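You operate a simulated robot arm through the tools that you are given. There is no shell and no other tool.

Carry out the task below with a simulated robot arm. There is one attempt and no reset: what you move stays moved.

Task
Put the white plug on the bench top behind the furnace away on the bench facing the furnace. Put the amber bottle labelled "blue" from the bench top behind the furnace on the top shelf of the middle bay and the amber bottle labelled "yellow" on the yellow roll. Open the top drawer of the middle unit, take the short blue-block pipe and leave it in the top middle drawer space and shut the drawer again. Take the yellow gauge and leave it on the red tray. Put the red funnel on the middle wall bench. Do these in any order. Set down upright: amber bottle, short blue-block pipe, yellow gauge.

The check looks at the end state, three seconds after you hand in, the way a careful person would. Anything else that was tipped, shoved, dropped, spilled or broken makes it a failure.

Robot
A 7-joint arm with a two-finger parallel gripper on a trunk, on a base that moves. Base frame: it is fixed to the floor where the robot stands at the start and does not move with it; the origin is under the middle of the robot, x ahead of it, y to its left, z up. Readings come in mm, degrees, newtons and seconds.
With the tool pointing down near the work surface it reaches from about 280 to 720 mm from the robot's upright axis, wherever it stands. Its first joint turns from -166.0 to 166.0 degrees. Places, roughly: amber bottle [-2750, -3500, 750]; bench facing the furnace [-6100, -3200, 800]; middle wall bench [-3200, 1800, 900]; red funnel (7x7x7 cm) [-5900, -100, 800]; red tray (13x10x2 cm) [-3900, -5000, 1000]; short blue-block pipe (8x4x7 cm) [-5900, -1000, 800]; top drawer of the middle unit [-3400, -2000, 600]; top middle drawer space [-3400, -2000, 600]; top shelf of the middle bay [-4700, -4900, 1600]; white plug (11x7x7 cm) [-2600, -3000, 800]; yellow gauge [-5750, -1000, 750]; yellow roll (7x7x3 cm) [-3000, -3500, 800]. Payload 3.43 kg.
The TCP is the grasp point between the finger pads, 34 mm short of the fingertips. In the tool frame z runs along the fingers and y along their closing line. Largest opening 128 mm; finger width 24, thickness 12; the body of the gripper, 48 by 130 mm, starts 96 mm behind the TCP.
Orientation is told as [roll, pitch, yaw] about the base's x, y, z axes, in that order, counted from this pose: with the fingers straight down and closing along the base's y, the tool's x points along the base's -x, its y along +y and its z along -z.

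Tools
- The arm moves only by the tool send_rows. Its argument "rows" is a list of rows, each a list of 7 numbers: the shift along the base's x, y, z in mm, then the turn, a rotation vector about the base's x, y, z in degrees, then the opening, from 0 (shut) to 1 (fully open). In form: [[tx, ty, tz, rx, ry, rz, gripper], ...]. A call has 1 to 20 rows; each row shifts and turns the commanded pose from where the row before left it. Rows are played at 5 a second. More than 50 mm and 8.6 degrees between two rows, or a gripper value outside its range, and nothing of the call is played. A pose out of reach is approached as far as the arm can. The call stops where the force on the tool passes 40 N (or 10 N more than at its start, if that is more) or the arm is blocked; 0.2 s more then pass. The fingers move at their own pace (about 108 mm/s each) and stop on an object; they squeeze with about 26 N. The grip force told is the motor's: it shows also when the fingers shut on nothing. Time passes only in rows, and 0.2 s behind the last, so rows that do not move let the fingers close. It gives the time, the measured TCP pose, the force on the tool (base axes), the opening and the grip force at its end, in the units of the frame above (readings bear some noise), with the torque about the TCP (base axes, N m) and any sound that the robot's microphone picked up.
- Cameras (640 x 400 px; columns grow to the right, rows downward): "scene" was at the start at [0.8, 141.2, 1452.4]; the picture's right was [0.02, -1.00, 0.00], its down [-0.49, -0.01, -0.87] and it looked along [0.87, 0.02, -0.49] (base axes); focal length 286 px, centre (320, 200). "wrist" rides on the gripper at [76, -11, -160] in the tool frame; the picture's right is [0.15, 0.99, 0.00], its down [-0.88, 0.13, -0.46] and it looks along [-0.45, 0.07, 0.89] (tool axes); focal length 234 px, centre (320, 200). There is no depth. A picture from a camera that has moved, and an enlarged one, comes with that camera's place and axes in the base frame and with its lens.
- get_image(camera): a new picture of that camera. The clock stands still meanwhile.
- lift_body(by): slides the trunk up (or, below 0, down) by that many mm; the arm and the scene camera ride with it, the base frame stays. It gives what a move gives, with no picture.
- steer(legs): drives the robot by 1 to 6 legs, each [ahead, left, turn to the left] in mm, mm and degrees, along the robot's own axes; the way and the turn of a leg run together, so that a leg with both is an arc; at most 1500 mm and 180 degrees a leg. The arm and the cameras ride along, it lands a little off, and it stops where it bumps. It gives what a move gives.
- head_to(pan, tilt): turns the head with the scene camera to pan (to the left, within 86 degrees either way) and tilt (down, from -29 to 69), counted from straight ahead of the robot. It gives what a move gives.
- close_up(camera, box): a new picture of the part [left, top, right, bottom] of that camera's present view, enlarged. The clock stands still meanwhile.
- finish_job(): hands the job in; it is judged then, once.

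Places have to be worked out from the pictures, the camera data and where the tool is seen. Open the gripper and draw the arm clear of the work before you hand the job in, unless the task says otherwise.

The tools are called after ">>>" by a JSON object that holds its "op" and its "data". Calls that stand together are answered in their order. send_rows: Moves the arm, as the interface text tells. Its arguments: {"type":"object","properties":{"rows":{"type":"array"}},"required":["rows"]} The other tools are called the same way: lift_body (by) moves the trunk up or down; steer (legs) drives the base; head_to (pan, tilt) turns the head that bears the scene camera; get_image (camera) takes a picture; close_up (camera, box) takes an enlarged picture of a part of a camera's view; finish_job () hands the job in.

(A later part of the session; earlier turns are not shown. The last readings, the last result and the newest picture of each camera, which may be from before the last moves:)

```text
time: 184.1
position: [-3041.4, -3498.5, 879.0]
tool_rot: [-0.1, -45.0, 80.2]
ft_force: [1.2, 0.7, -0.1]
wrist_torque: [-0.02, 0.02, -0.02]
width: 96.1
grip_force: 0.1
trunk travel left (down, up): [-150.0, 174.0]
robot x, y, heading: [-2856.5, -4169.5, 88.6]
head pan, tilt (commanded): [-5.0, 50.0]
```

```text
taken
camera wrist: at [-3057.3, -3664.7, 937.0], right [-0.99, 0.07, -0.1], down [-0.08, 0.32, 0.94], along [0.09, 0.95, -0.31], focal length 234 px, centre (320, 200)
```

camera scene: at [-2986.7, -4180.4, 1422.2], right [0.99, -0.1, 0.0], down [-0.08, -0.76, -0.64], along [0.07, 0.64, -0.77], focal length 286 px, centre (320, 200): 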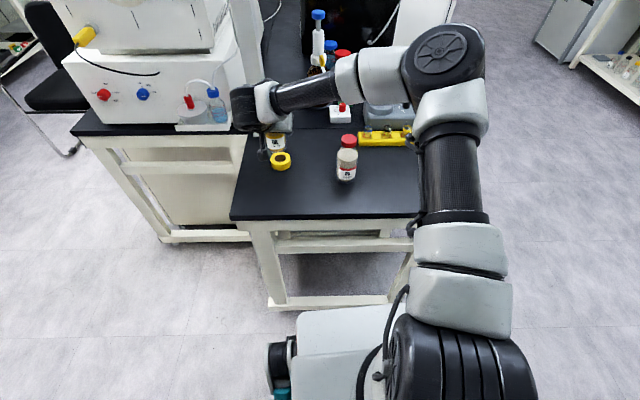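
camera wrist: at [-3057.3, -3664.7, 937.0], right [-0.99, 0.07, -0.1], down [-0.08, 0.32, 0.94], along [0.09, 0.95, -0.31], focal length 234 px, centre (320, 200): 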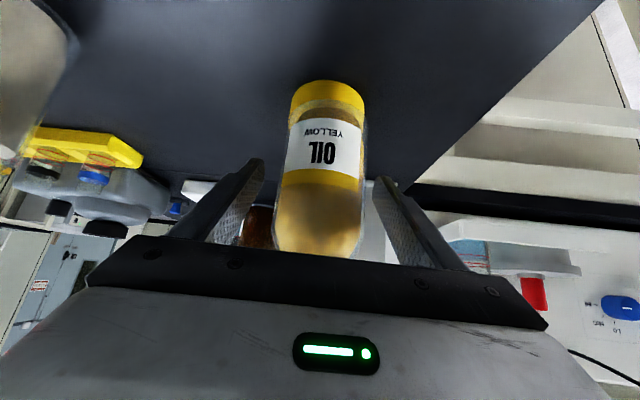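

The bottle stands on the roll. I retreat along the tool axis.

>>> {"op": "send_rows", "data": {"rows": [[-2, -12, 12, 0, 0, 0, 0.75], [-4.2, -24.4, 24.7, 0, 0, 0, 0.8], [-4.2, -24.4, 24.7, 0, 0, 0, 0.8], [-4.2, -24.4, 24.7, 0, 0, 0, 0.8], [-4.2, -24.4, 24.7, 0, 0, 0, 0.8], [-4.2, -24.4, 24.7, 0, 0, 0, 0.8], [0, 0, 0, 0, 0, 0, 0.8]]}}

>>> {"op": "get_image", "data": {"camera": "wrist"}}

>>> {"op": "close_up", "data": {"camera": "scene", "box": [220, 80, 360, 200]}}

```text
time: 185.7
position: [-3063.8, -3632.3, 1014.9]
tool_rot: [0.0, -44.9, 80.2]
ft_force: [0.8, -0.5, 1.1]
wrist_torque: [-0.03, -0.01, 0.01]
width: 102.5
grip_force: 0.1
trunk travel left (down, up): [-150.0, 174.0]
robot x, y, heading: [-2852.4, -4165.7, 88.7]
head pan, tilt (commanded): [-5.0, 50.0]
```

```text
taken
camera wrist: at [-3081.7, -3798.4, 1073.7], right [-0.99, 0.07, -0.1], down [-0.08, 0.32, 0.94], along [0.1, 0.95, -0.31], focal length 234 px, centre (320, 200)
```

wrist: 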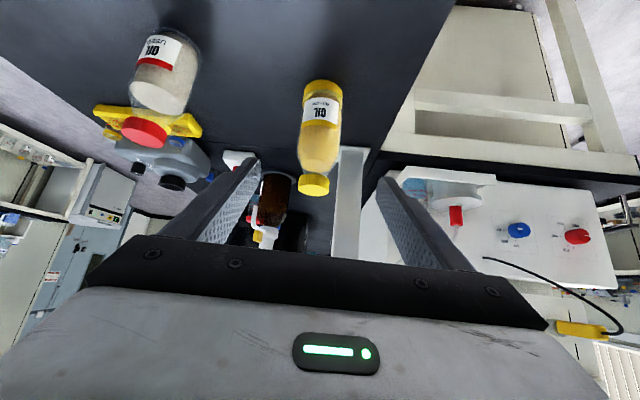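

```text
3.33 times, centred on (290, 140) of scene
camera zoom: at [-2986.6, -4181.0, 1422.2], right [0.99, -0.1, 0.0], down [-0.08, -0.76, -0.64], along [0.07, 0.64, -0.77], focal length 953 px, centre (420, 400)
```

zoom: 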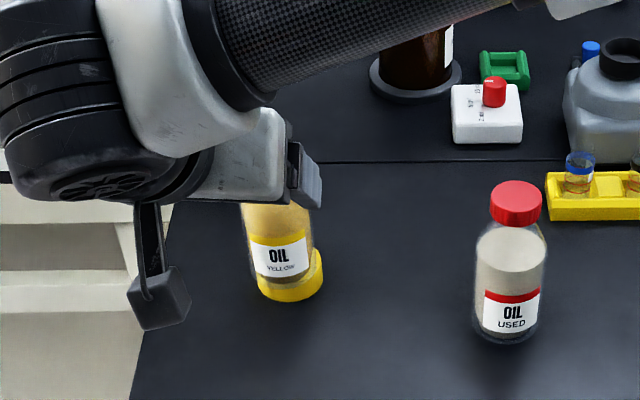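

Bottle is upright on the roll. Next, I raise the arm, return the tool to pointing down near the home pose, and then drive around to the bench front for the white plug.

>>> {"op": "send_rows", "data": {"rows": [[0, -10, 45, 0, 0, 0, 1], [0, -10, 45, 0, 0, 0, 1], [0, -10, 45, 0, 0, 0, 1], [35, -12, 0, -7.39, 1.28, 0, 1], [35, -12, 0, -7.39, 1.28, 0, 1], [35, -12, 0, -7.39, 1.28, 0, 1], [35, -12, 0, -7.39, 1.28, 0, 1], [35, -12, 0, -7.39, 1.28, 0, 1], [35, -12, 0, -7.39, 1.28, 0, 1], [35, -12, 0, 0, 0, 8, 1], [0, 0, 0, 0, 0, 0, 1]]}}

>>> {"op": "steer", "data": {"legs": [[-80, 0, 1], [0, -850, 0]]}}

```text
time: 188.1
position: [-2819.8, -3744.2, 1148.1]
tool_rot: [0.2, 0.2, 88.3]
ft_force: [0.3, 1.0, -0.2]
wrist_torque: [0.01, 0.0, 0.01]
width: 128.1
grip_force: 0.1
trunk travel left (down, up): [-150.0, 174.0]
robot x, y, heading: [-2855.0, -4171.3, 88.9]
head pan, tilt (commanded): [-5.0, 50.0]
```

```text
time: 197.3
position: [-1977.5, -3832.8, 1147.8]
tool_rot: [0.1, 0.0, 88.2]
ft_force: [0.5, 0.6, 0.0]
wrist_torque: [-0.02, 0.02, -0.01]
width: 128.0
grip_force: 0.0
trunk travel left (down, up): [-150.0, 174.0]
robot x, y, heading: [-2009.8, -4257.4, 88.6]
head pan, tilt (commanded): [-5.0, 50.0]
```

>>> {"op": "steer", "data": {"legs": [[1290, 0, 1.4], [0, 0, 90]]}}

>>> {"op": "head_to", "data": {"pan": 5, "tilt": 45}}

>>> {"op": "get_image", "data": {"camera": "scene"}}

>>> {"op": "get_image", "data": {"camera": "wrist"}}

```text
time: 207.6
position: [-2391.4, -2911.8, 1148.4]
tool_rot: [0.0, 0.0, 174.8]
ft_force: [1.0, -0.5, 0.7]
wrist_torque: [0.04, -0.01, 0.02]
width: 128.0
grip_force: 0.0
trunk travel left (down, up): [-150.0, 174.0]
robot x, y, heading: [-1965.6, -2972.7, 175.5]
head pan, tilt (commanded): [-5.0, 50.0]
```

```text
time: 208.3
position: [-2391.1, -2910.9, 1147.5]
tool_rot: [0.1, 0.1, 174.8]
ft_force: [-0.4, 0.0, 0.4]
wrist_torque: [0.03, -0.01, 0.02]
width: 127.8
grip_force: 0.0
trunk travel left (down, up): [-150.0, 174.0]
robot x, y, heading: [-1967.9, -2970.9, 175.5]
head pan, tilt (commanded): [5.0, 45.0]
```

```text
taken
camera scene: at [-1972.0, -3118.3, 1429.1], right [-0.01, 1.0, 0.0], down [0.71, 0.01, -0.71], along [-0.71, -0.01, -0.71], focal length 286 px, centre (320, 200)
```

scene: 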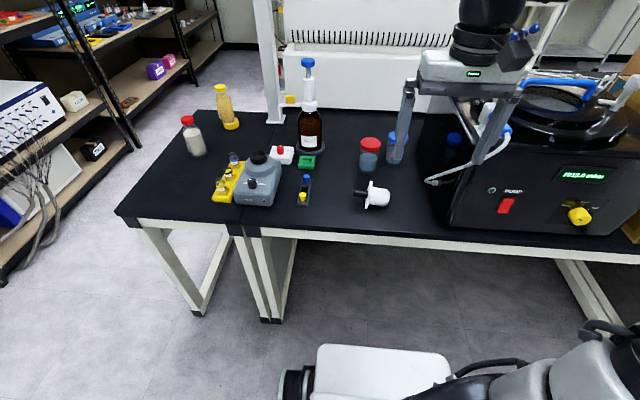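

```text
taken
camera wrist: at [-2314.1, -2907.8, 1306.8], right [0.06, -1.0, 0.0], down [-0.89, -0.05, 0.46], along [-0.45, -0.03, -0.89], focal length 234 px, centre (320, 200)
```

wrist: 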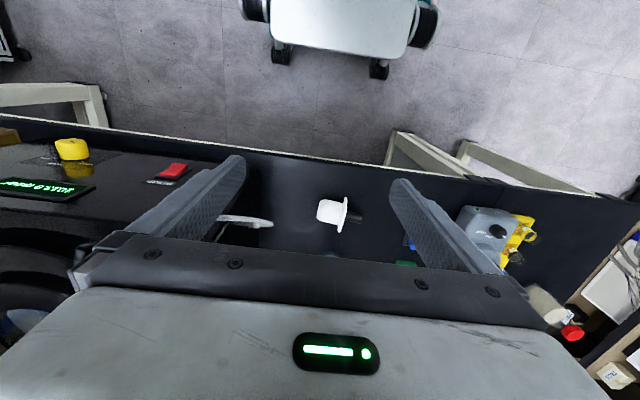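

The white plug lies at ≈(-2597,-2948) with its axis roughly along y. I move forward 85 mm and zoom in on it.

>>> {"op": "steer", "data": {"legs": [[85, 0, 4.5]]}}

>>> {"op": "get_image", "data": {"camera": "wrist"}}

>>> {"op": "close_up", "data": {"camera": "scene", "box": [320, 130, 460, 240]}}

>>> {"op": "close_up", "data": {"camera": "wrist", "box": [250, 150, 410, 260]}}

```text
time: 209.4
position: [-2478.5, -2941.4, 1149.4]
tool_rot: [0.1, 0.1, 179.3]
ft_force: [0.4, -0.5, 0.1]
wrist_torque: [-0.03, 0.02, -0.02]
width: 128.2
grip_force: 0.1
trunk travel left (down, up): [-150.0, 174.0]
robot x, y, heading: [-2051.8, -2965.7, -180.3]
head pan, tilt (commanded): [5.0, 45.0]
```

```text
taken
camera wrist: at [-2402.1, -2931.8, 1306.9], right [0.13, -0.99, 0.0], down [-0.88, -0.12, 0.46], along [-0.45, -0.06, -0.89], focal length 234 px, centre (320, 200)
```

wrist: 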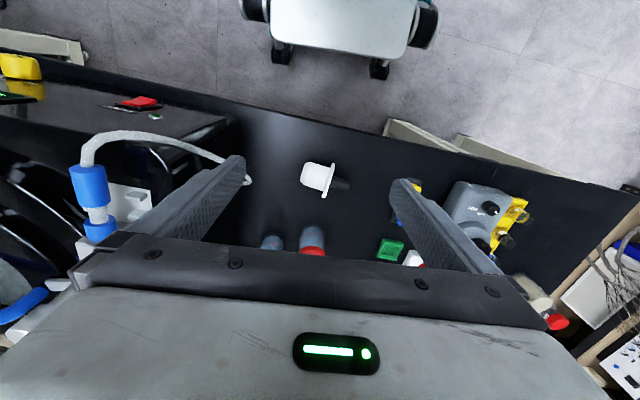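

```text
3.64 times, centred on (390, 185) of scene
camera zoom: at [-2044.6, -3114.8, 1429.1], right [-0.09, 1.0, 0.0], down [0.7, 0.06, -0.71], along [-0.7, -0.06, -0.71], focal length 1039 px, centre (66, 254)
```

zoom: 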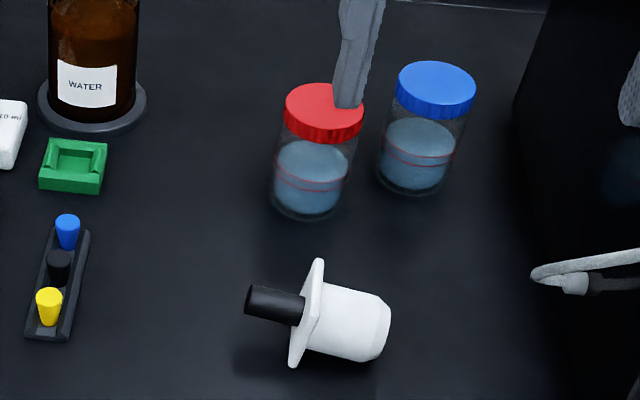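

```text
3.64 times, centred on (330, 205) of wrist
camera zoom: at [-2402.1, -2931.8, 1306.9], right [0.13, -0.99, 0.0], down [-0.88, -0.12, 0.46], along [-0.45, -0.06, -0.89], focal length 852 px, centre (284, 182)
```

zoom: 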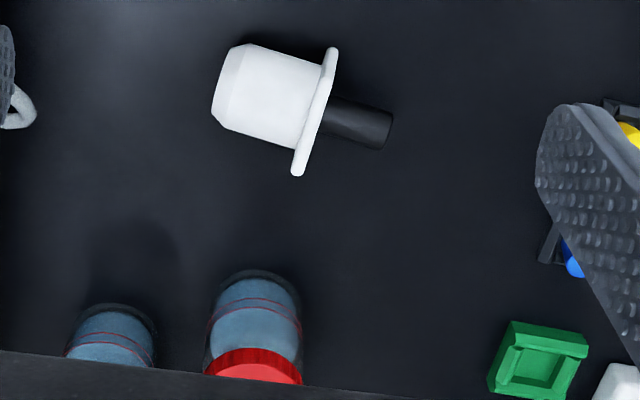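

The plug's axis runs along y, body centre ≈(-2593,-2947). I turn the gripper 90° so it closes along x, moving above the plug.

>>> {"op": "send_rows", "data": {"rows": [[-9.6, -0.4, -13, 0, 0, -7.5, 1], [-9.6, -0.4, -13, 0, 0, -7.5, 1], [-9.6, -0.4, -13, 0, 0, -7.5, 1], [-9.6, -0.4, -13, 0, 0, -7.5, 1], [-9.6, -0.4, -13, 0, 0, -7.5, 1], [-9.6, -0.4, -13, 0, 0, -7.5, 1], [-9.6, -0.4, -13, 0, 0, -7.5, 1], [-9.6, -0.4, -13, 0, 0, -7.5, 1], [-9.6, -0.4, -13, 0, 0, -7.5, 1], [-9.6, -0.4, -13, 0, 0, -7.5, 1], [-9.6, -0.4, -13, 0, 0, -7.5, 1], [-9.6, -0.4, -13, 0, 0, -7.5, 1], [0, 0, 0, 0, 0, 0, 1]]}}

>>> {"op": "get_image", "data": {"camera": "wrist"}}

>>> {"op": "get_image", "data": {"camera": "scene"}}

```text
time: 212.2
position: [-2596.1, -2947.7, 992.4]
tool_rot: [0.2, 0.0, 89.2]
ft_force: [-0.5, -0.7, -0.3]
wrist_torque: [0.05, -0.02, 0.01]
width: 128.0
grip_force: 0.1
trunk travel left (down, up): [-150.0, 174.0]
robot x, y, heading: [-2053.5, -2964.4, -180.3]
head pan, tilt (commanded): [5.0, 45.0]
```

```text
taken
camera wrist: at [-2584.6, -3022.9, 1151.5], right [-0.99, -0.13, 0.0], down [-0.12, 0.88, 0.46], along [-0.06, 0.45, -0.89], focal length 234 px, centre (320, 200)
```

wrist: 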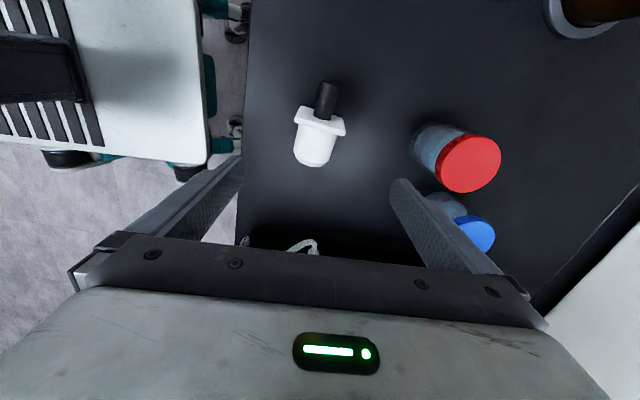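

```text
taken
camera scene: at [-2044.8, -3114.8, 1429.1], right [-0.09, 1.0, 0.0], down [0.7, 0.06, -0.71], along [-0.7, -0.06, -0.71], focal length 286 px, centre (320, 200)
```

scene: 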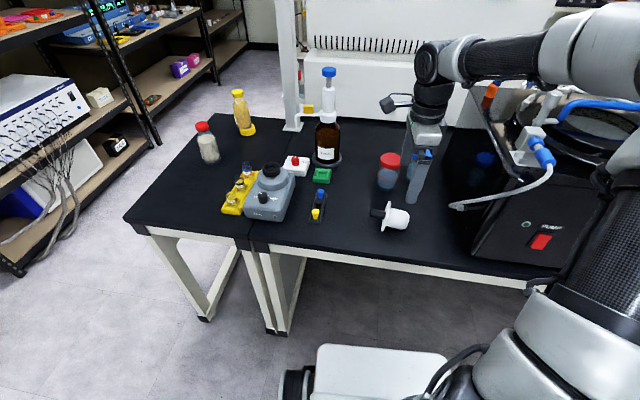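

Plug body centre ≈(-2589,-2941), tilted ~6°. I align and descend with open fingers around the body.

>>> {"op": "send_rows", "data": {"rows": [[7, 7, -20, 0, 0, -6, 1], [0, 0, -40, 0, 0, 0, 1], [0, 0, -40, 0, 0, 0, 1], [0, 0, -30, 0, 0, 0, 1], [0, 0, 0, 0, 0, 0, 1]]}}

>>> {"op": "get_image", "data": {"camera": "wrist"}}

>>> {"op": "close_up", "data": {"camera": "scene", "box": [350, 130, 470, 250]}}

```text
time: 213.4
position: [-2589.0, -2937.7, 865.8]
tool_rot: [0.2, 0.1, 83.3]
ft_force: [0.2, 0.3, -0.4]
wrist_torque: [0.04, -0.02, 0.02]
width: 128.0
grip_force: 0.0
trunk travel left (down, up): [-150.0, 174.0]
robot x, y, heading: [-2053.2, -2970.7, -180.0]
head pan, tilt (commanded): [5.0, 45.0]
```

```text
taken
camera wrist: at [-2586.1, -3015.6, 1024.6], right [-1.0, -0.03, 0.0], down [-0.03, 0.89, 0.46], along [-0.01, 0.46, -0.89], focal length 234 px, centre (320, 200)
```

wrist: 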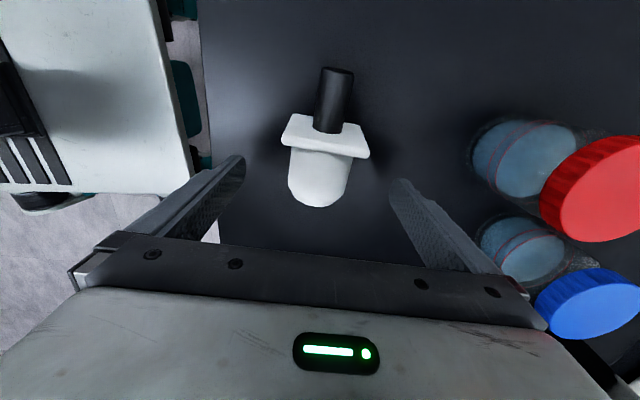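

```text
3.33 times, centred on (410, 190) of scene
camera zoom: at [-2044.8, -3114.8, 1429.1], right [-0.09, 1.0, 0.0], down [0.7, 0.06, -0.71], along [-0.7, -0.06, -0.71], focal length 953 px, centre (20, 233)
```

zoom: 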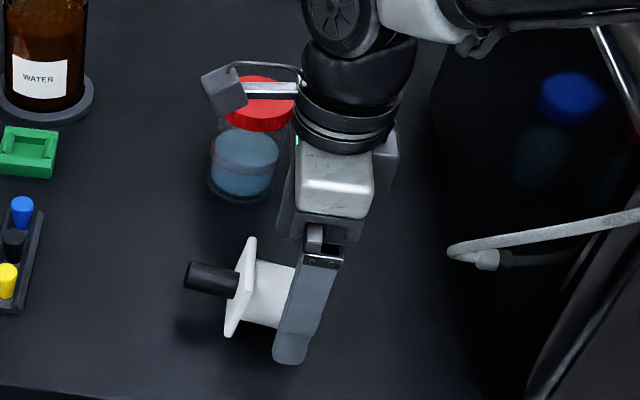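

Aligned over the body. I descend the last 35 mm and close.

>>> {"op": "send_rows", "data": {"rows": [[0, -2, -20, 0, 0, 0, 1], [0, 0, -15, 0, 0, 0, 1], [0, 0, 0, 0, 0, 0, 0.5], [0, 0, 0, 0, 0, 0, 0.3], [0, 0, 0, 0, 0, 0, 0], [0, 0, 0, 0, 0, 0, 0]]}}

>>> {"op": "get_image", "data": {"camera": "wrist"}}

```text
time: 214.2
position: [-2587.0, -2942.5, 834.0]
tool_rot: [0.2, 0.1, 83.2]
ft_force: [9.9, -2.1, 27.1]
wrist_torque: [0.07, -1.37, -0.16]
width: 51.7
grip_force: 7.6
trunk travel left (down, up): [-150.0, 174.0]
robot x, y, heading: [-2054.9, -2967.5, -179.6]
head pan, tilt (commanded): [5.0, 45.0]
stopped in row 4: the force on the tool passed its limit at 50 N (the readings are from after the stop); the commanded pose is now the measured one
```

```text
taken
camera wrist: at [-2584.2, -3020.0, 992.7], right [-1.0, -0.03, 0.0], down [-0.03, 0.89, 0.46], along [-0.02, 0.45, -0.89], focal length 234 px, centre (320, 200)
```

wrist: 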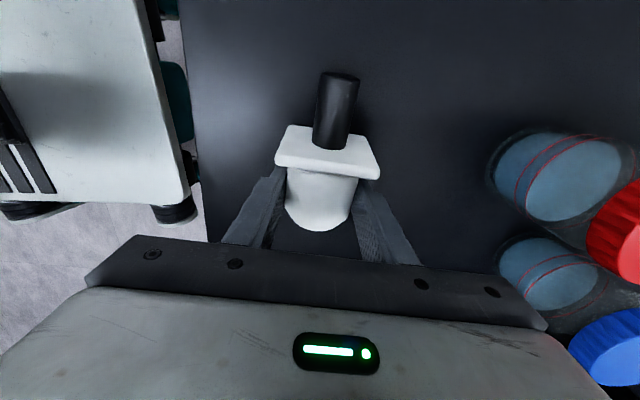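

A fingertip pressed on the table (table is nearer z≈798). I raise 6 mm and close again.

>>> {"op": "send_rows", "data": {"rows": [[0, 0, 6, 0, 0, 0, 0.4], [0, 0, 0, 0, 0, 0, 0.2], [0, 0, 0, 0, 0, 0, 0], [0, 0, 0, 0, 0, 0, 0]]}}

```text
time: 215.2
position: [-2589.5, -2941.3, 836.1]
tool_rot: [0.1, 0.0, 83.3]
ft_force: [0.3, 0.0, -0.7]
wrist_torque: [-0.02, 0.01, -0.02]
width: 50.6
grip_force: 26.2
trunk travel left (down, up): [-150.0, 174.0]
robot x, y, heading: [-2055.8, -2965.8, -179.9]
head pan, tilt (commanded): [5.0, 45.0]
```

Gripped at 50.6 mm. I lift straight up.

>>> {"op": "send_rows", "data": {"rows": [[0, 0, 15, 0, 0, 0, 0], [0, 0, 40, 0, 0, 0, 0], [0, 0, 45, 0, 0, 0, 0], [0, 0, 45, 0, 0, 0, 0], [0, 0, 45, 0, 0, 0, 0], [0, 0, 45, 0, 0, 0, 0], [0, 0, 0, 0, 0, 0, 0]]}}

>>> {"op": "get_image", "data": {"camera": "wrist"}}

>>> {"op": "get_image", "data": {"camera": "scene"}}

```text
time: 216.8
position: [-2587.8, -2943.5, 1074.1]
tool_rot: [0.0, -0.1, 83.3]
ft_force: [0.5, 0.5, -0.6]
wrist_torque: [0.03, -0.01, 0.0]
width: 50.7
grip_force: 26.3
trunk travel left (down, up): [-150.0, 174.0]
robot x, y, heading: [-2053.9, -2966.5, -180.0]
head pan, tilt (commanded): [5.0, 45.0]
```

```text
taken
camera wrist: at [-2584.2, -3020.4, 1232.1], right [-1.0, -0.03, 0.0], down [-0.03, 0.89, 0.46], along [-0.01, 0.45, -0.89], focal length 234 px, centre (320, 200)
```

wrist: 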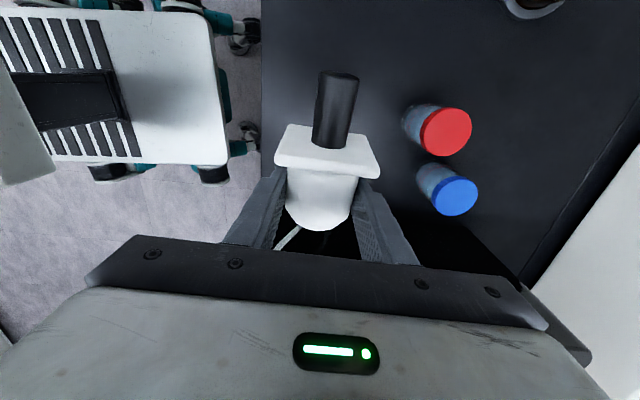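

```text
taken
camera scene: at [-2044.3, -3114.9, 1429.1], right [-0.09, 1.0, 0.0], down [0.7, 0.06, -0.71], along [-0.7, -0.06, -0.71], focal length 286 px, centre (320, 200)
```

scene: 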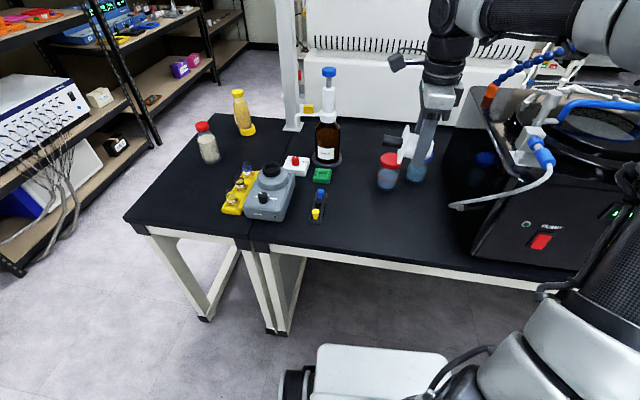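

Plug held. I retract the arm, then drive back around through the aisle toward the far end of the room.

>>> {"op": "send_rows", "data": {"rows": [[36, 0, 25, 0, 0, 0, 0], [36, 0, 25, 0, 0, 0, 0], [36, 0, 25, 0, 0, 0, 0], [0, 0, 0, 0, 0, 0, 0]]}}

>>> {"op": "steer", "data": {"legs": [[-80, 0, 0], [0, 1270, 0]]}}

```text
time: 217.8
position: [-2480.3, -2936.7, 1146.5]
tool_rot: [0.1, 0.1, 83.4]
ft_force: [0.1, 0.0, -1.2]
wrist_torque: [0.02, 0.01, 0.01]
width: 51.1
grip_force: 25.5
trunk travel left (down, up): [-150.0, 174.0]
robot x, y, heading: [-2057.4, -2972.0, -180.0]
head pan, tilt (commanded): [5.0, 45.0]
```

```text
time: 230.9
position: [-2407.9, -4194.3, 1147.0]
tool_rot: [0.1, 0.1, 82.6]
ft_force: [0.0, 0.1, 0.2]
wrist_torque: [-0.01, -0.01, -0.02]
width: 50.9
grip_force: 26.1
trunk travel left (down, up): [-150.0, 174.0]
robot x, y, heading: [-1982.3, -4233.5, 179.6]
head pan, tilt (commanded): [5.0, 45.0]
```

>>> {"op": "steer", "data": {"legs": [[1500, 0, 0.4], [1000, 0, 0]]}}

>>> {"op": "head_to", "data": {"pan": 0, "tilt": 20}}

>>> {"op": "get_image", "data": {"camera": "scene"}}

>>> {"op": "head_to", "data": {"pan": -45, "tilt": 20}}

>>> {"op": "get_image", "data": {"camera": "scene"}}

```text
time: 243.2
position: [-4942.2, -4285.2, 1147.1]
tool_rot: [0.0, 0.0, 86.0]
ft_force: [0.6, -1.0, -0.5]
wrist_torque: [-0.01, 0.03, 0.02]
width: 50.8
grip_force: 26.2
trunk travel left (down, up): [-150.0, 174.0]
robot x, y, heading: [-4513.8, -4290.5, -177.1]
head pan, tilt (commanded): [5.0, 45.0]
```

```text
time: 244.1
position: [-4943.8, -4284.0, 1146.5]
tool_rot: [0.0, -0.1, 86.0]
ft_force: [0.3, 0.8, -1.0]
wrist_torque: [0.03, -0.01, -0.01]
width: 51.0
grip_force: 26.4
trunk travel left (down, up): [-150.0, 174.0]
robot x, y, heading: [-4516.5, -4293.8, -177.1]
head pan, tilt (commanded): [0.0, 20.0]
```

```text
taken
camera scene: at [-4511.0, -4434.9, 1467.7], right [-0.05, 1.0, 0.0], down [0.34, 0.02, -0.94], along [-0.94, -0.04, -0.34], focal length 286 px, centre (320, 200)
```

scene: 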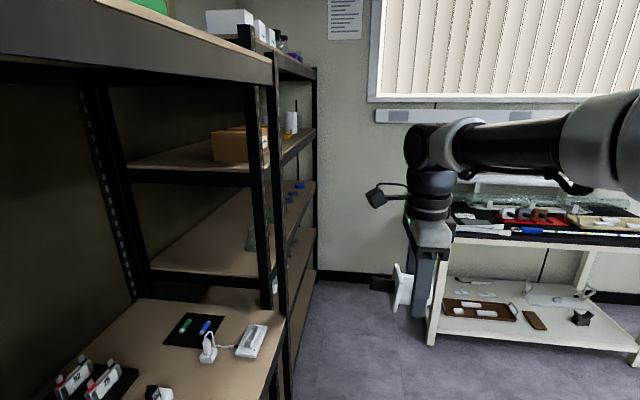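

```text
time: 245.2
position: [-4943.2, -4284.9, 1147.3]
tool_rot: [-0.1, 0.0, 86.0]
ft_force: [0.2, 0.1, -0.3]
wrist_torque: [-0.04, -0.01, 0.01]
width: 50.6
grip_force: 26.0
trunk travel left (down, up): [-150.0, 174.0]
robot x, y, heading: [-4516.6, -4297.3, -177.5]
head pan, tilt (commanded): [-45.0, 20.0]
```

```text
taken
camera scene: at [-4486.9, -4367.9, 1467.8], right [0.67, 0.74, 0.0], down [0.25, -0.23, -0.94], along [-0.7, 0.63, -0.34], focal length 286 px, centre (320, 200)
```

scene: 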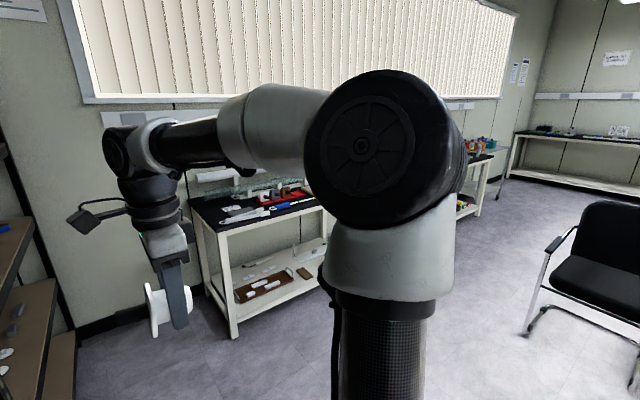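

The target bench (black top, at x<-5860, y≈-3850…) is ahead-right. I drive to a spot in front of it.

>>> {"op": "steer", "data": {"legs": [[650, 0, -2.5], [0, -950, 0]]}}

>>> {"op": "head_to", "data": {"pan": 0, "tilt": 35}}

>>> {"op": "get_image", "data": {"camera": "scene"}}

>>> {"op": "get_image", "data": {"camera": "wrist"}}

```text
time: 247.9
position: [-5381.0, -4261.5, 1146.0]
tool_rot: [0.1, 0.1, 84.7]
ft_force: [-0.7, -0.5, 0.0]
wrist_torque: [0.03, -0.04, 0.02]
width: 51.0
grip_force: 26.2
trunk travel left (down, up): [-150.0, 174.0]
robot x, y, heading: [-4955.5, -4277.4, -178.5]
head pan, tilt (commanded): [-45.0, 20.0]
stopped in leg 1: the robot was blocked; the commanded pose is now the measured one
```

```text
time: 249.0
position: [-5381.4, -4262.1, 1145.8]
tool_rot: [0.1, 0.1, 84.8]
ft_force: [0.1, 0.3, -0.5]
wrist_torque: [0.01, -0.02, 0.0]
width: 50.5
grip_force: 26.2
trunk travel left (down, up): [-150.0, 174.0]
robot x, y, heading: [-4950.7, -4279.4, -178.9]
head pan, tilt (commanded): [0.0, 35.0]
```

```text
taken
camera scene: at [-4946.3, -4421.4, 1444.0], right [-0.03, 1.0, 0.0], down [0.57, 0.01, -0.82], along [-0.82, -0.02, -0.57], focal length 286 px, centre (320, 200)
```

scene: 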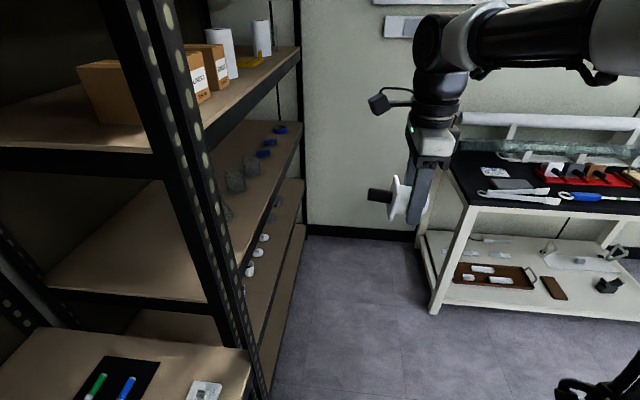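

```text
taken
camera wrist: at [-5375.9, -4338.7, 1305.7], right [-1.0, -0.06, 0.0], down [-0.05, 0.89, 0.45], along [-0.03, 0.45, -0.89], focal length 234 px, centre (320, 200)
```

wrist: 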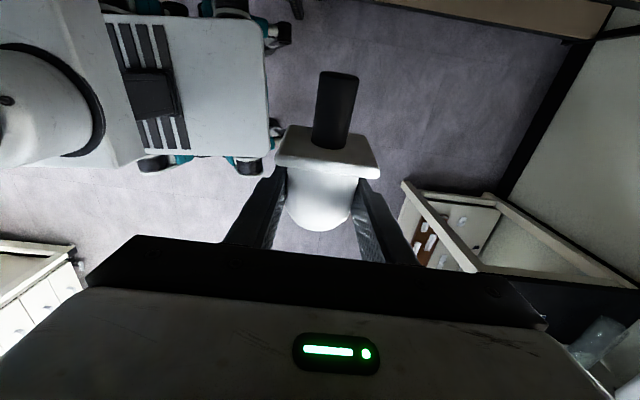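

Blocked, probably the left wheels brushing the shelf foot. I slide to the right (+y) away from the shelf first, then continue.

>>> {"op": "steer", "data": {"legs": [[0, -300, 0]]}}

>>> {"op": "get_image", "data": {"camera": "scene"}}

```text
time: 252.4
position: [-5388.3, -3965.2, 1146.4]
tool_rot: [0.1, 0.1, 84.9]
ft_force: [-0.5, 0.2, -1.1]
wrist_torque: [-0.01, 0.0, 0.01]
width: 50.8
grip_force: 26.1
trunk travel left (down, up): [-150.0, 174.0]
robot x, y, heading: [-4958.9, -3985.5, -178.4]
head pan, tilt (commanded): [0.0, 35.0]
```

```text
taken
camera scene: at [-4954.0, -4124.5, 1444.0], right [-0.03, 1.0, 0.0], down [0.57, 0.02, -0.82], along [-0.82, -0.02, -0.57], focal length 286 px, centre (320, 200)
```

scene: 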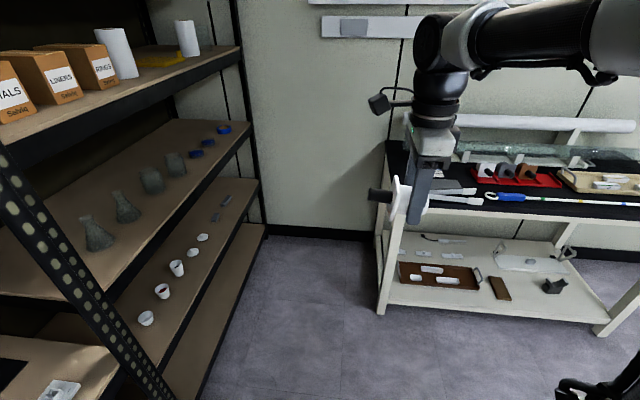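

Free now. I continue to a spot in front of the bench at about (-5320,-3300).

>>> {"op": "steer", "data": {"legs": [[360, 0, -1.5], [0, -690, 0]]}}

>>> {"op": "head_to", "data": {"pan": -5, "tilt": 40}}

>>> {"op": "get_image", "data": {"camera": "scene"}}

>>> {"op": "get_image", "data": {"camera": "wrist"}}

```text
time: 261.6
position: [-5757.5, -3257.1, 1147.2]
tool_rot: [0.0, 0.1, 83.5]
ft_force: [0.0, 0.7, -0.5]
wrist_torque: [0.03, 0.0, 0.0]
width: 51.0
grip_force: 25.8
trunk travel left (down, up): [-150.0, 174.0]
robot x, y, heading: [-5329.6, -3282.1, -179.6]
head pan, tilt (commanded): [0.0, 35.0]
```

```text
time: 262.2
position: [-5756.5, -3257.8, 1146.9]
tool_rot: [0.1, 0.1, 83.6]
ft_force: [-0.8, 0.5, -2.1]
wrist_torque: [0.02, 0.0, 0.0]
width: 51.0
grip_force: 25.9
trunk travel left (down, up): [-150.0, 174.0]
robot x, y, heading: [-5326.6, -3288.5, -179.5]
head pan, tilt (commanded): [-5.0, 40.0]
```

```text
taken
camera scene: at [-5322.6, -3419.4, 1436.4], right [0.08, 1.0, 0.0], down [0.64, -0.05, -0.77], along [-0.76, 0.06, -0.64], focal length 286 px, centre (320, 200)
```

scene: 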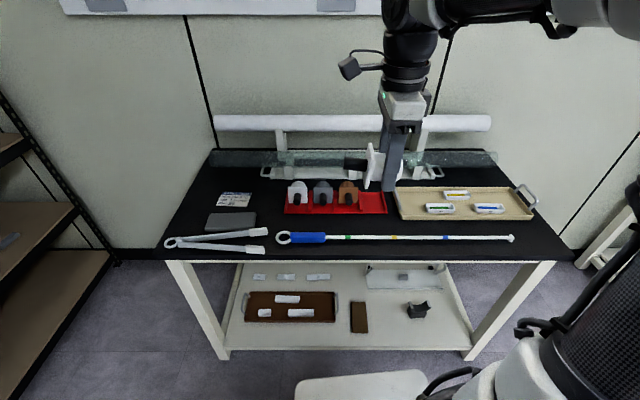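

```text
taken
camera wrist: at [-5753.6, -3334.5, 1305.7], right [-1.0, -0.03, 0.0], down [-0.03, 0.89, 0.45], along [-0.02, 0.45, -0.89], focal length 234 px, centre (320, 200)
```

wrist: 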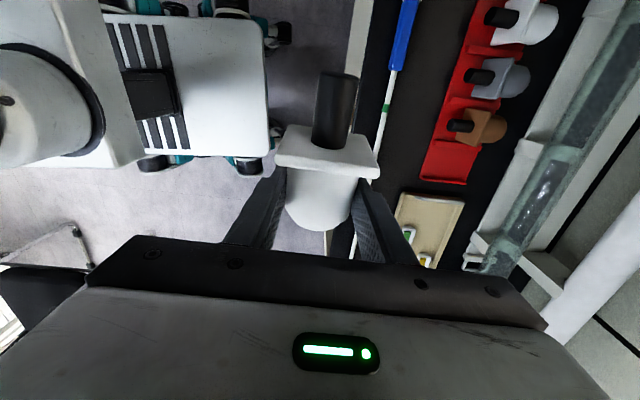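

The bench has a red rack holding similar plugs (white, grey, brown) with one apparently empty place — "put away" likely means that slot. I zoom in.

>>> {"op": "close_up", "data": {"camera": "scene", "box": [270, 150, 410, 230]}}

>>> {"op": "close_up", "data": {"camera": "wrist", "box": [390, 0, 600, 200]}}

>>> {"op": "close_up", "data": {"camera": "scene", "box": [160, 140, 560, 360]}}

```text
4.57 times, centred on (340, 190) of scene
camera zoom: at [-5322.6, -3419.4, 1436.4], right [0.08, 1.0, 0.0], down [0.64, -0.05, -0.77], along [-0.76, 0.06, -0.64], focal length 1306 px, centre (229, 246)
```

zoom: 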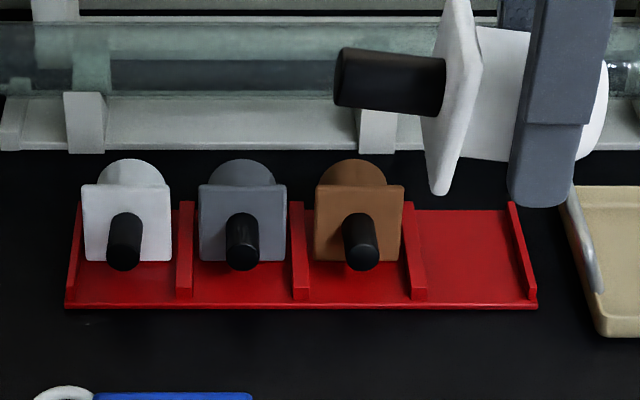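

```text
2.00 times, centred on (495, 100) of wrist
camera zoom: at [-5753.6, -3334.5, 1305.7], right [-1.0, -0.03, 0.0], down [-0.03, 0.89, 0.45], along [-0.02, 0.45, -0.89], focal length 468 px, centre (-30, 400)
```

zoom: 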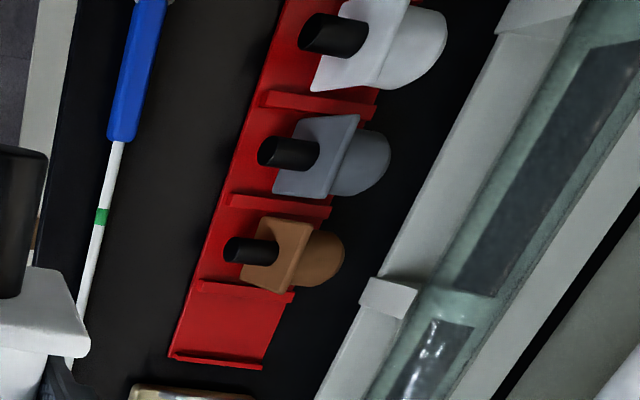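

```text
1.60 times, centred on (360, 250) of scene
camera zoom: at [-5322.6, -3419.4, 1436.4], right [0.08, 1.0, 0.0], down [0.64, -0.05, -0.77], along [-0.76, 0.06, -0.64], focal length 457 px, centre (256, 120)
```

zoom: 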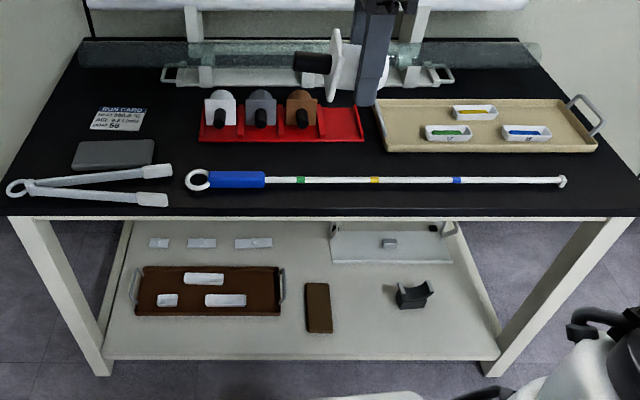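

The red rack's 4th slot (centre ≈(-6041,-3186), pins facing the front) is empty, so that is where the white plug belongs. I need a higher grip to clear the ribs, so I'll first set it on the bench just in front of the slot and regrip. First I move the base closer.

>>> {"op": "steer", "data": {"legs": [[110, -90, 0]]}}

>>> {"op": "send_rows", "data": {"rows": [[0, 0, 0, 0, 0, 8, 0], [0, 0, 0, 0, 0, 8, 0], [0, 0, 0, 0, 0, 8, 0], [0, 0, 0, 0, 0, 8, 0], [0, 0, 0, 0, 0, 8, 0], [0, 0, 0, 0, 0, 8, 0], [0, 0, 0, 0, 0, 8, 0], [0, 0, 0, 0, 0, 8, 0], [0, 0, 0, 0, 0, 8, 0], [0, 0, 0, 0, 0, 8, 0], [0, 0, 0, 0, 0, 8, 0], [0, 0, 0, 0, 0, 3, 0], [0, 0, 0, 0, 0, 0, 0]]}}

>>> {"op": "get_image", "data": {"camera": "wrist"}}

>>> {"op": "get_image", "data": {"camera": "scene"}}

```text
time: 263.8
position: [-5869.7, -3167.4, 1147.8]
tool_rot: [0.1, 0.1, 83.7]
ft_force: [-0.7, 0.7, -0.6]
wrist_torque: [0.01, 0.01, 0.02]
width: 50.9
grip_force: 26.4
trunk travel left (down, up): [-150.0, 174.0]
robot x, y, heading: [-5438.7, -3193.5, -179.7]
head pan, tilt (commanded): [-5.0, 40.0]
```

```text
time: 266.6
position: [-5869.9, -3166.9, 1146.2]
tool_rot: [0.1, 0.1, 174.8]
ft_force: [0.2, 0.1, -0.5]
wrist_torque: [-0.03, 0.02, 0.03]
width: 50.9
grip_force: 26.1
trunk travel left (down, up): [-150.0, 174.0]
robot x, y, heading: [-5441.6, -3193.2, -179.8]
head pan, tilt (commanded): [-5.0, 40.0]
```

```text
taken
camera wrist: at [-5793.4, -3162.9, 1305.7], right [0.06, -1.0, 0.0], down [-0.89, -0.05, 0.45], along [-0.45, -0.03, -0.89], focal length 234 px, centre (320, 200)
```

wrist: 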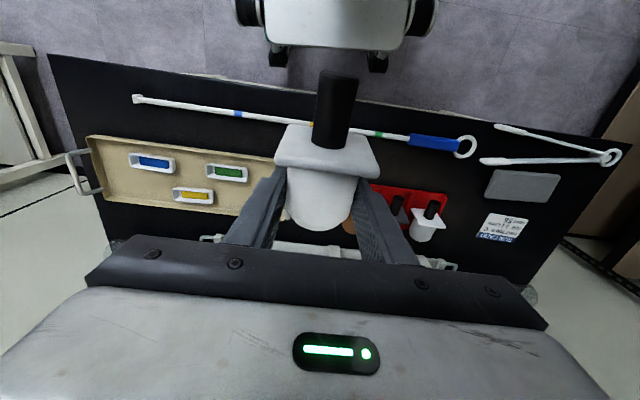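

```text
taken
camera scene: at [-5435.0, -3327.2, 1436.4], right [0.08, 1.0, 0.0], down [0.64, -0.05, -0.77], along [-0.76, 0.06, -0.64], focal length 286 px, centre (320, 200)
```

scene: 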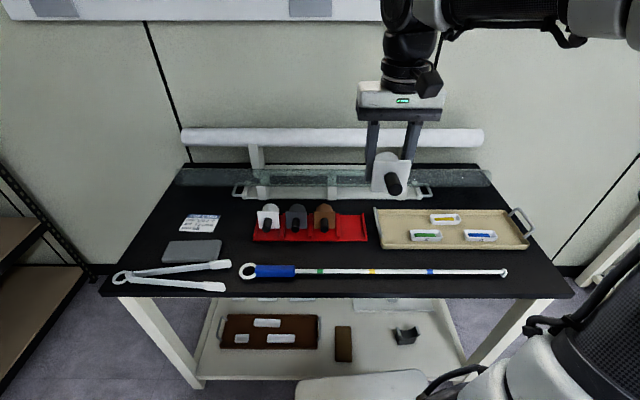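

>>> {"op": "close_up", "data": {"camera": "scene", "box": [240, 190, 400, 290]}}

```text
4.00 times, centred on (320, 240) of scene
camera zoom: at [-5435.0, -3327.2, 1436.4], right [0.08, 1.0, 0.0], down [0.64, -0.05, -0.77], along [-0.76, 0.06, -0.64], focal length 1143 px, centre (320, 40)
```

zoom: 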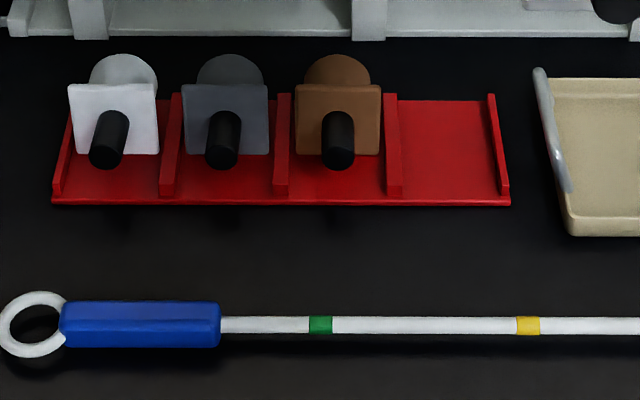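

Slot 4 axis runs from (-5995,-3183) to (-6104,-3172). I lower the plug toward a regrip spot just in front of it at ≈(-5960,-3187).

>>> {"op": "send_rows", "data": {"rows": [[-30, -7, -30, 0, 0, -1, 0], [-30, -7, -30, 0, 0, 0, 0], [-30, -7, -30, 0, 0, 0, 0], [0, 0, -45, 0, 0, 0, 0], [0, 0, -45, 0, 0, 0, 0], [0, 0, -45, 0, 0, 0, 0], [0, 0, -40, 0, 0, 0, 0], [0, 0, 0, 0, 0, 0, 0]]}}

>>> {"op": "get_image", "data": {"camera": "wrist"}}

>>> {"op": "close_up", "data": {"camera": "scene", "box": [270, 150, 450, 290]}}

```text
time: 268.4
position: [-5961.8, -3192.0, 880.3]
tool_rot: [0.2, 0.1, 173.7]
ft_force: [-0.4, 0.4, -1.5]
wrist_torque: [0.05, -0.01, -0.04]
width: 51.1
grip_force: 25.6
trunk travel left (down, up): [-150.0, 174.0]
robot x, y, heading: [-5444.1, -3194.7, -179.9]
head pan, tilt (commanded): [-5.0, 40.0]
```

```text
taken
camera wrist: at [-5884.9, -3189.9, 1038.9], right [0.04, -1.0, 0.0], down [-0.89, -0.03, 0.45], along [-0.45, -0.02, -0.89], focal length 234 px, centre (320, 200)
```

wrist: 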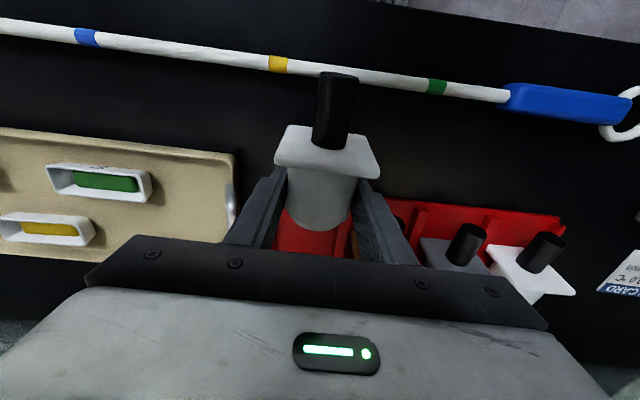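

```text
2.86 times, centred on (360, 220) of scene
camera zoom: at [-5435.1, -3327.2, 1436.4], right [0.08, 1.0, 0.0], down [0.64, -0.05, -0.77], along [-0.76, 0.06, -0.64], focal length 816 px, centre (206, 143)
```

zoom: 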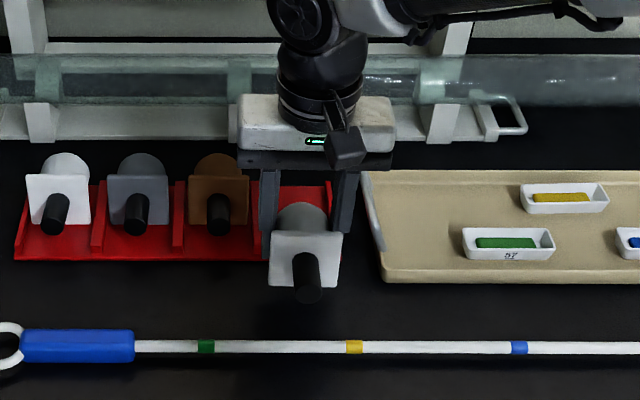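

The plug hovers in front of slot 4 in the right orientation. I lower it to the bench.

>>> {"op": "send_rows", "data": {"rows": [[0, 0, -20, 0, 0, 0, 0], [0, 0, -15, 0, 0, 0, 0], [0, 0, 0, 0, 0, 0, 0]]}}

>>> {"op": "send_rows", "data": {"rows": [[0, 0, -3, 0, 0, 0, 0], [0, 0, 0, 0, 0, 0, 0]]}}

```text
time: 269.2
position: [-5961.7, -3190.7, 845.8]
tool_rot: [0.1, 0.1, 173.6]
ft_force: [-0.1, 0.7, -0.7]
wrist_torque: [0.04, 0.01, -0.01]
width: 50.9
grip_force: 26.1
trunk travel left (down, up): [-150.0, 174.0]
robot x, y, heading: [-5443.8, -3194.7, -179.5]
head pan, tilt (commanded): [-5.0, 40.0]
```

```text
time: 269.8
position: [-5959.9, -3188.1, 842.6]
tool_rot: [0.1, 0.1, 173.6]
ft_force: [-0.4, 0.3, -1.1]
wrist_torque: [-0.02, 0.01, -0.03]
width: 51.1
grip_force: 26.1
trunk travel left (down, up): [-150.0, 174.0]
robot x, y, heading: [-5442.0, -3193.1, -179.8]
head pan, tilt (commanded): [-5.0, 40.0]
```

>>> {"op": "send_rows", "data": {"rows": [[0, 0, -3, 0, 0, 0, 0], [0, 0, 0, 0, 0, 0, 0]]}}

>>> {"op": "close_up", "data": {"camera": "scene", "box": [310, 190, 410, 260]}}

```text
time: 270.4
position: [-5959.7, -3187.9, 840.5]
tool_rot: [0.1, 0.1, 173.7]
ft_force: [0.2, -0.1, -1.4]
wrist_torque: [-0.02, 0.01, 0.0]
width: 50.7
grip_force: 26.2
trunk travel left (down, up): [-150.0, 174.0]
robot x, y, heading: [-5438.6, -3192.2, -179.5]
head pan, tilt (commanded): [-5.0, 40.0]
```

```text
5.71 times, centred on (360, 225) of scene
camera zoom: at [-5435.0, -3327.2, 1436.4], right [0.08, 1.0, 0.0], down [0.64, -0.05, -0.77], along [-0.76, 0.06, -0.64], focal length 1633 px, centre (91, 57)
```

zoom: 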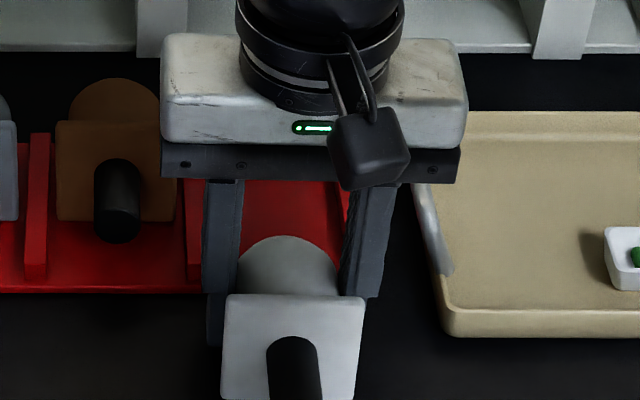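

>>> {"op": "send_rows", "data": {"rows": [[0, 0, -3, 0, 0, 0, 0], [0, 0, 0, 0, 0, 0, 0]]}}

```text
time: 271.0
position: [-5959.9, -3188.9, 837.6]
tool_rot: [0.0, 0.1, 173.7]
ft_force: [0.0, 0.2, -1.0]
wrist_torque: [0.0, 0.01, 0.03]
width: 51.1
grip_force: 25.7
trunk travel left (down, up): [-150.0, 174.0]
robot x, y, heading: [-5440.4, -3197.5, -179.5]
head pan, tilt (commanded): [-5.0, 40.0]
```

>>> {"op": "send_rows", "data": {"rows": [[0, 0, -3, 0, 0, 0, 0], [0, 0, 0, 0, 0, 0, 0]]}}

```text
time: 271.6
position: [-5960.5, -3188.5, 834.3]
tool_rot: [0.1, 0.1, 173.7]
ft_force: [0.1, 0.2, -0.6]
wrist_torque: [-0.03, 0.0, 0.02]
width: 50.8
grip_force: 26.7
trunk travel left (down, up): [-150.0, 174.0]
robot x, y, heading: [-5444.1, -3199.4, -179.6]
head pan, tilt (commanded): [-5.0, 40.0]
```

>>> {"op": "send_rows", "data": {"rows": [[0, 0, -3, 0, 0, 0, 0], [0, 0, 0, 0, 0, 0, 0]]}}

```text
time: 272.2
position: [-5959.8, -3188.2, 833.5]
tool_rot: [0.0, -0.3, 173.6]
ft_force: [1.1, 0.7, 24.3]
wrist_torque: [0.73, -0.38, -0.01]
width: 51.2
grip_force: 26.1
trunk travel left (down, up): [-150.0, 174.0]
robot x, y, heading: [-5443.1, -3194.5, -179.6]
head pan, tilt (commanded): [-5.0, 40.0]
```

Contact with the bench at TCP z≈833. I release, then raise for a higher grip.

>>> {"op": "send_rows", "data": {"rows": [[0, 0, 1, 0, 0, 0, 0.42], [0, 0, 0, 0, 0, 0, 0.46], [0, 0, 0, 0, 0, 0, 0.55], [0, 0, 0, 0, 0, 0, 0.62], [0, 0, 0, 0, 0, 0, 0.62]]}}

>>> {"op": "get_image", "data": {"camera": "wrist"}}

>>> {"op": "close_up", "data": {"camera": "scene", "box": [300, 190, 420, 280]}}

```text
time: 273.4
position: [-5959.8, -3191.0, 834.8]
tool_rot: [0.2, -0.1, 173.9]
ft_force: [-2.7, -19.7, 19.8]
wrist_torque: [0.21, 0.01, 0.04]
width: 68.4
grip_force: 0.0
trunk travel left (down, up): [-150.0, 174.0]
robot x, y, heading: [-5442.3, -3193.2, -179.6]
head pan, tilt (commanded): [-5.0, 40.0]
```

```text
taken
camera wrist: at [-5882.3, -3187.9, 992.6], right [0.04, -1.0, 0.0], down [-0.89, -0.03, 0.46], along [-0.46, -0.02, -0.89], focal length 234 px, centre (320, 200)
```

wrist: 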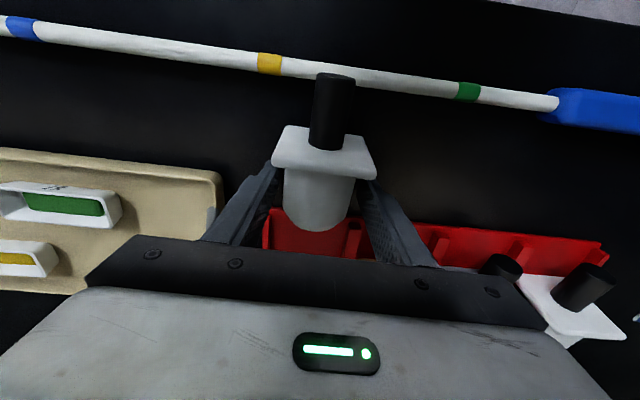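

```text
4.44 times, centred on (360, 235) of scene
camera zoom: at [-5433.8, -3328.6, 1436.2], right [0.08, 1.0, 0.0], down [0.64, -0.05, -0.77], along [-0.76, 0.06, -0.64], focal length 1270 px, centre (142, 44)
```

zoom: 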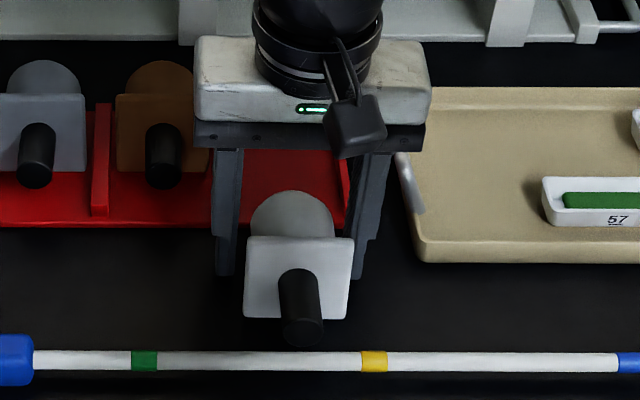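

The fingertips are pressing on the table. I raise a few mm to relieve, then up to the higher grip height.

>>> {"op": "send_rows", "data": {"rows": [[0, 0, 4, 0, 0, 0, 0.6], [0, 0, 6, 0, 0, 0, 0.65], [0, 0, 0, 0, 0, 0, 0.65]]}}

>>> {"op": "close_up", "data": {"camera": "scene", "box": [300, 190, 420, 280]}}

>>> {"op": "get_image", "data": {"camera": "wrist"}}

```text
time: 274.2
position: [-5959.8, -3187.3, 843.2]
tool_rot: [0.1, 0.1, 173.7]
ft_force: [0.5, 0.1, 0.2]
wrist_torque: [0.02, -0.02, 0.01]
width: 83.0
grip_force: 0.0
trunk travel left (down, up): [-150.0, 174.0]
robot x, y, heading: [-5442.1, -3191.1, -179.7]
head pan, tilt (commanded): [-5.0, 40.0]
```

```text
4.44 times, centred on (360, 235) of scene
camera zoom: at [-5434.9, -3327.2, 1436.3], right [0.08, 1.0, 0.0], down [0.64, -0.05, -0.77], along [-0.76, 0.06, -0.64], focal length 1270 px, centre (142, 44)
```

zoom: 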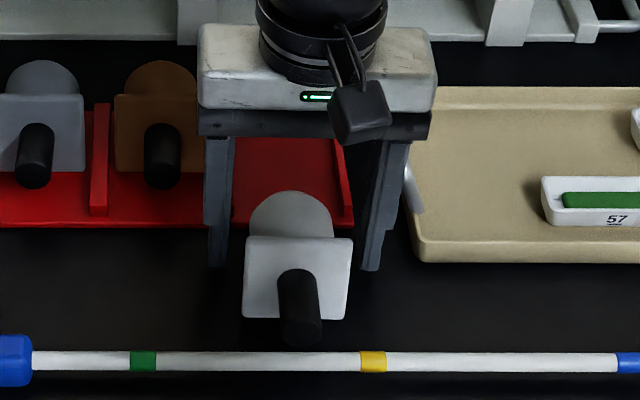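

```text
taken
camera wrist: at [-5882.9, -3185.6, 1001.6], right [0.04, -1.0, 0.0], down [-0.89, -0.03, 0.45], along [-0.45, -0.02, -0.89], focal length 234 px, centre (320, 200)
```

wrist: 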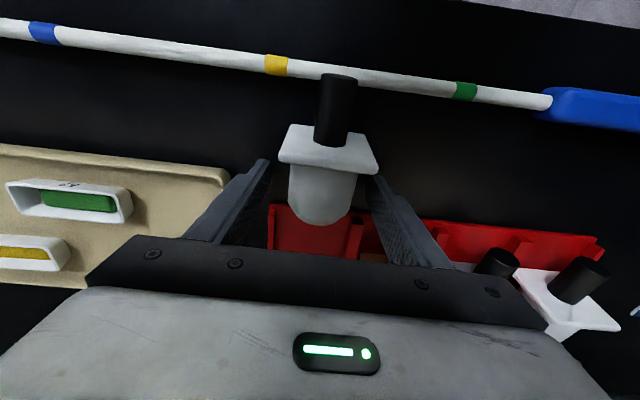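

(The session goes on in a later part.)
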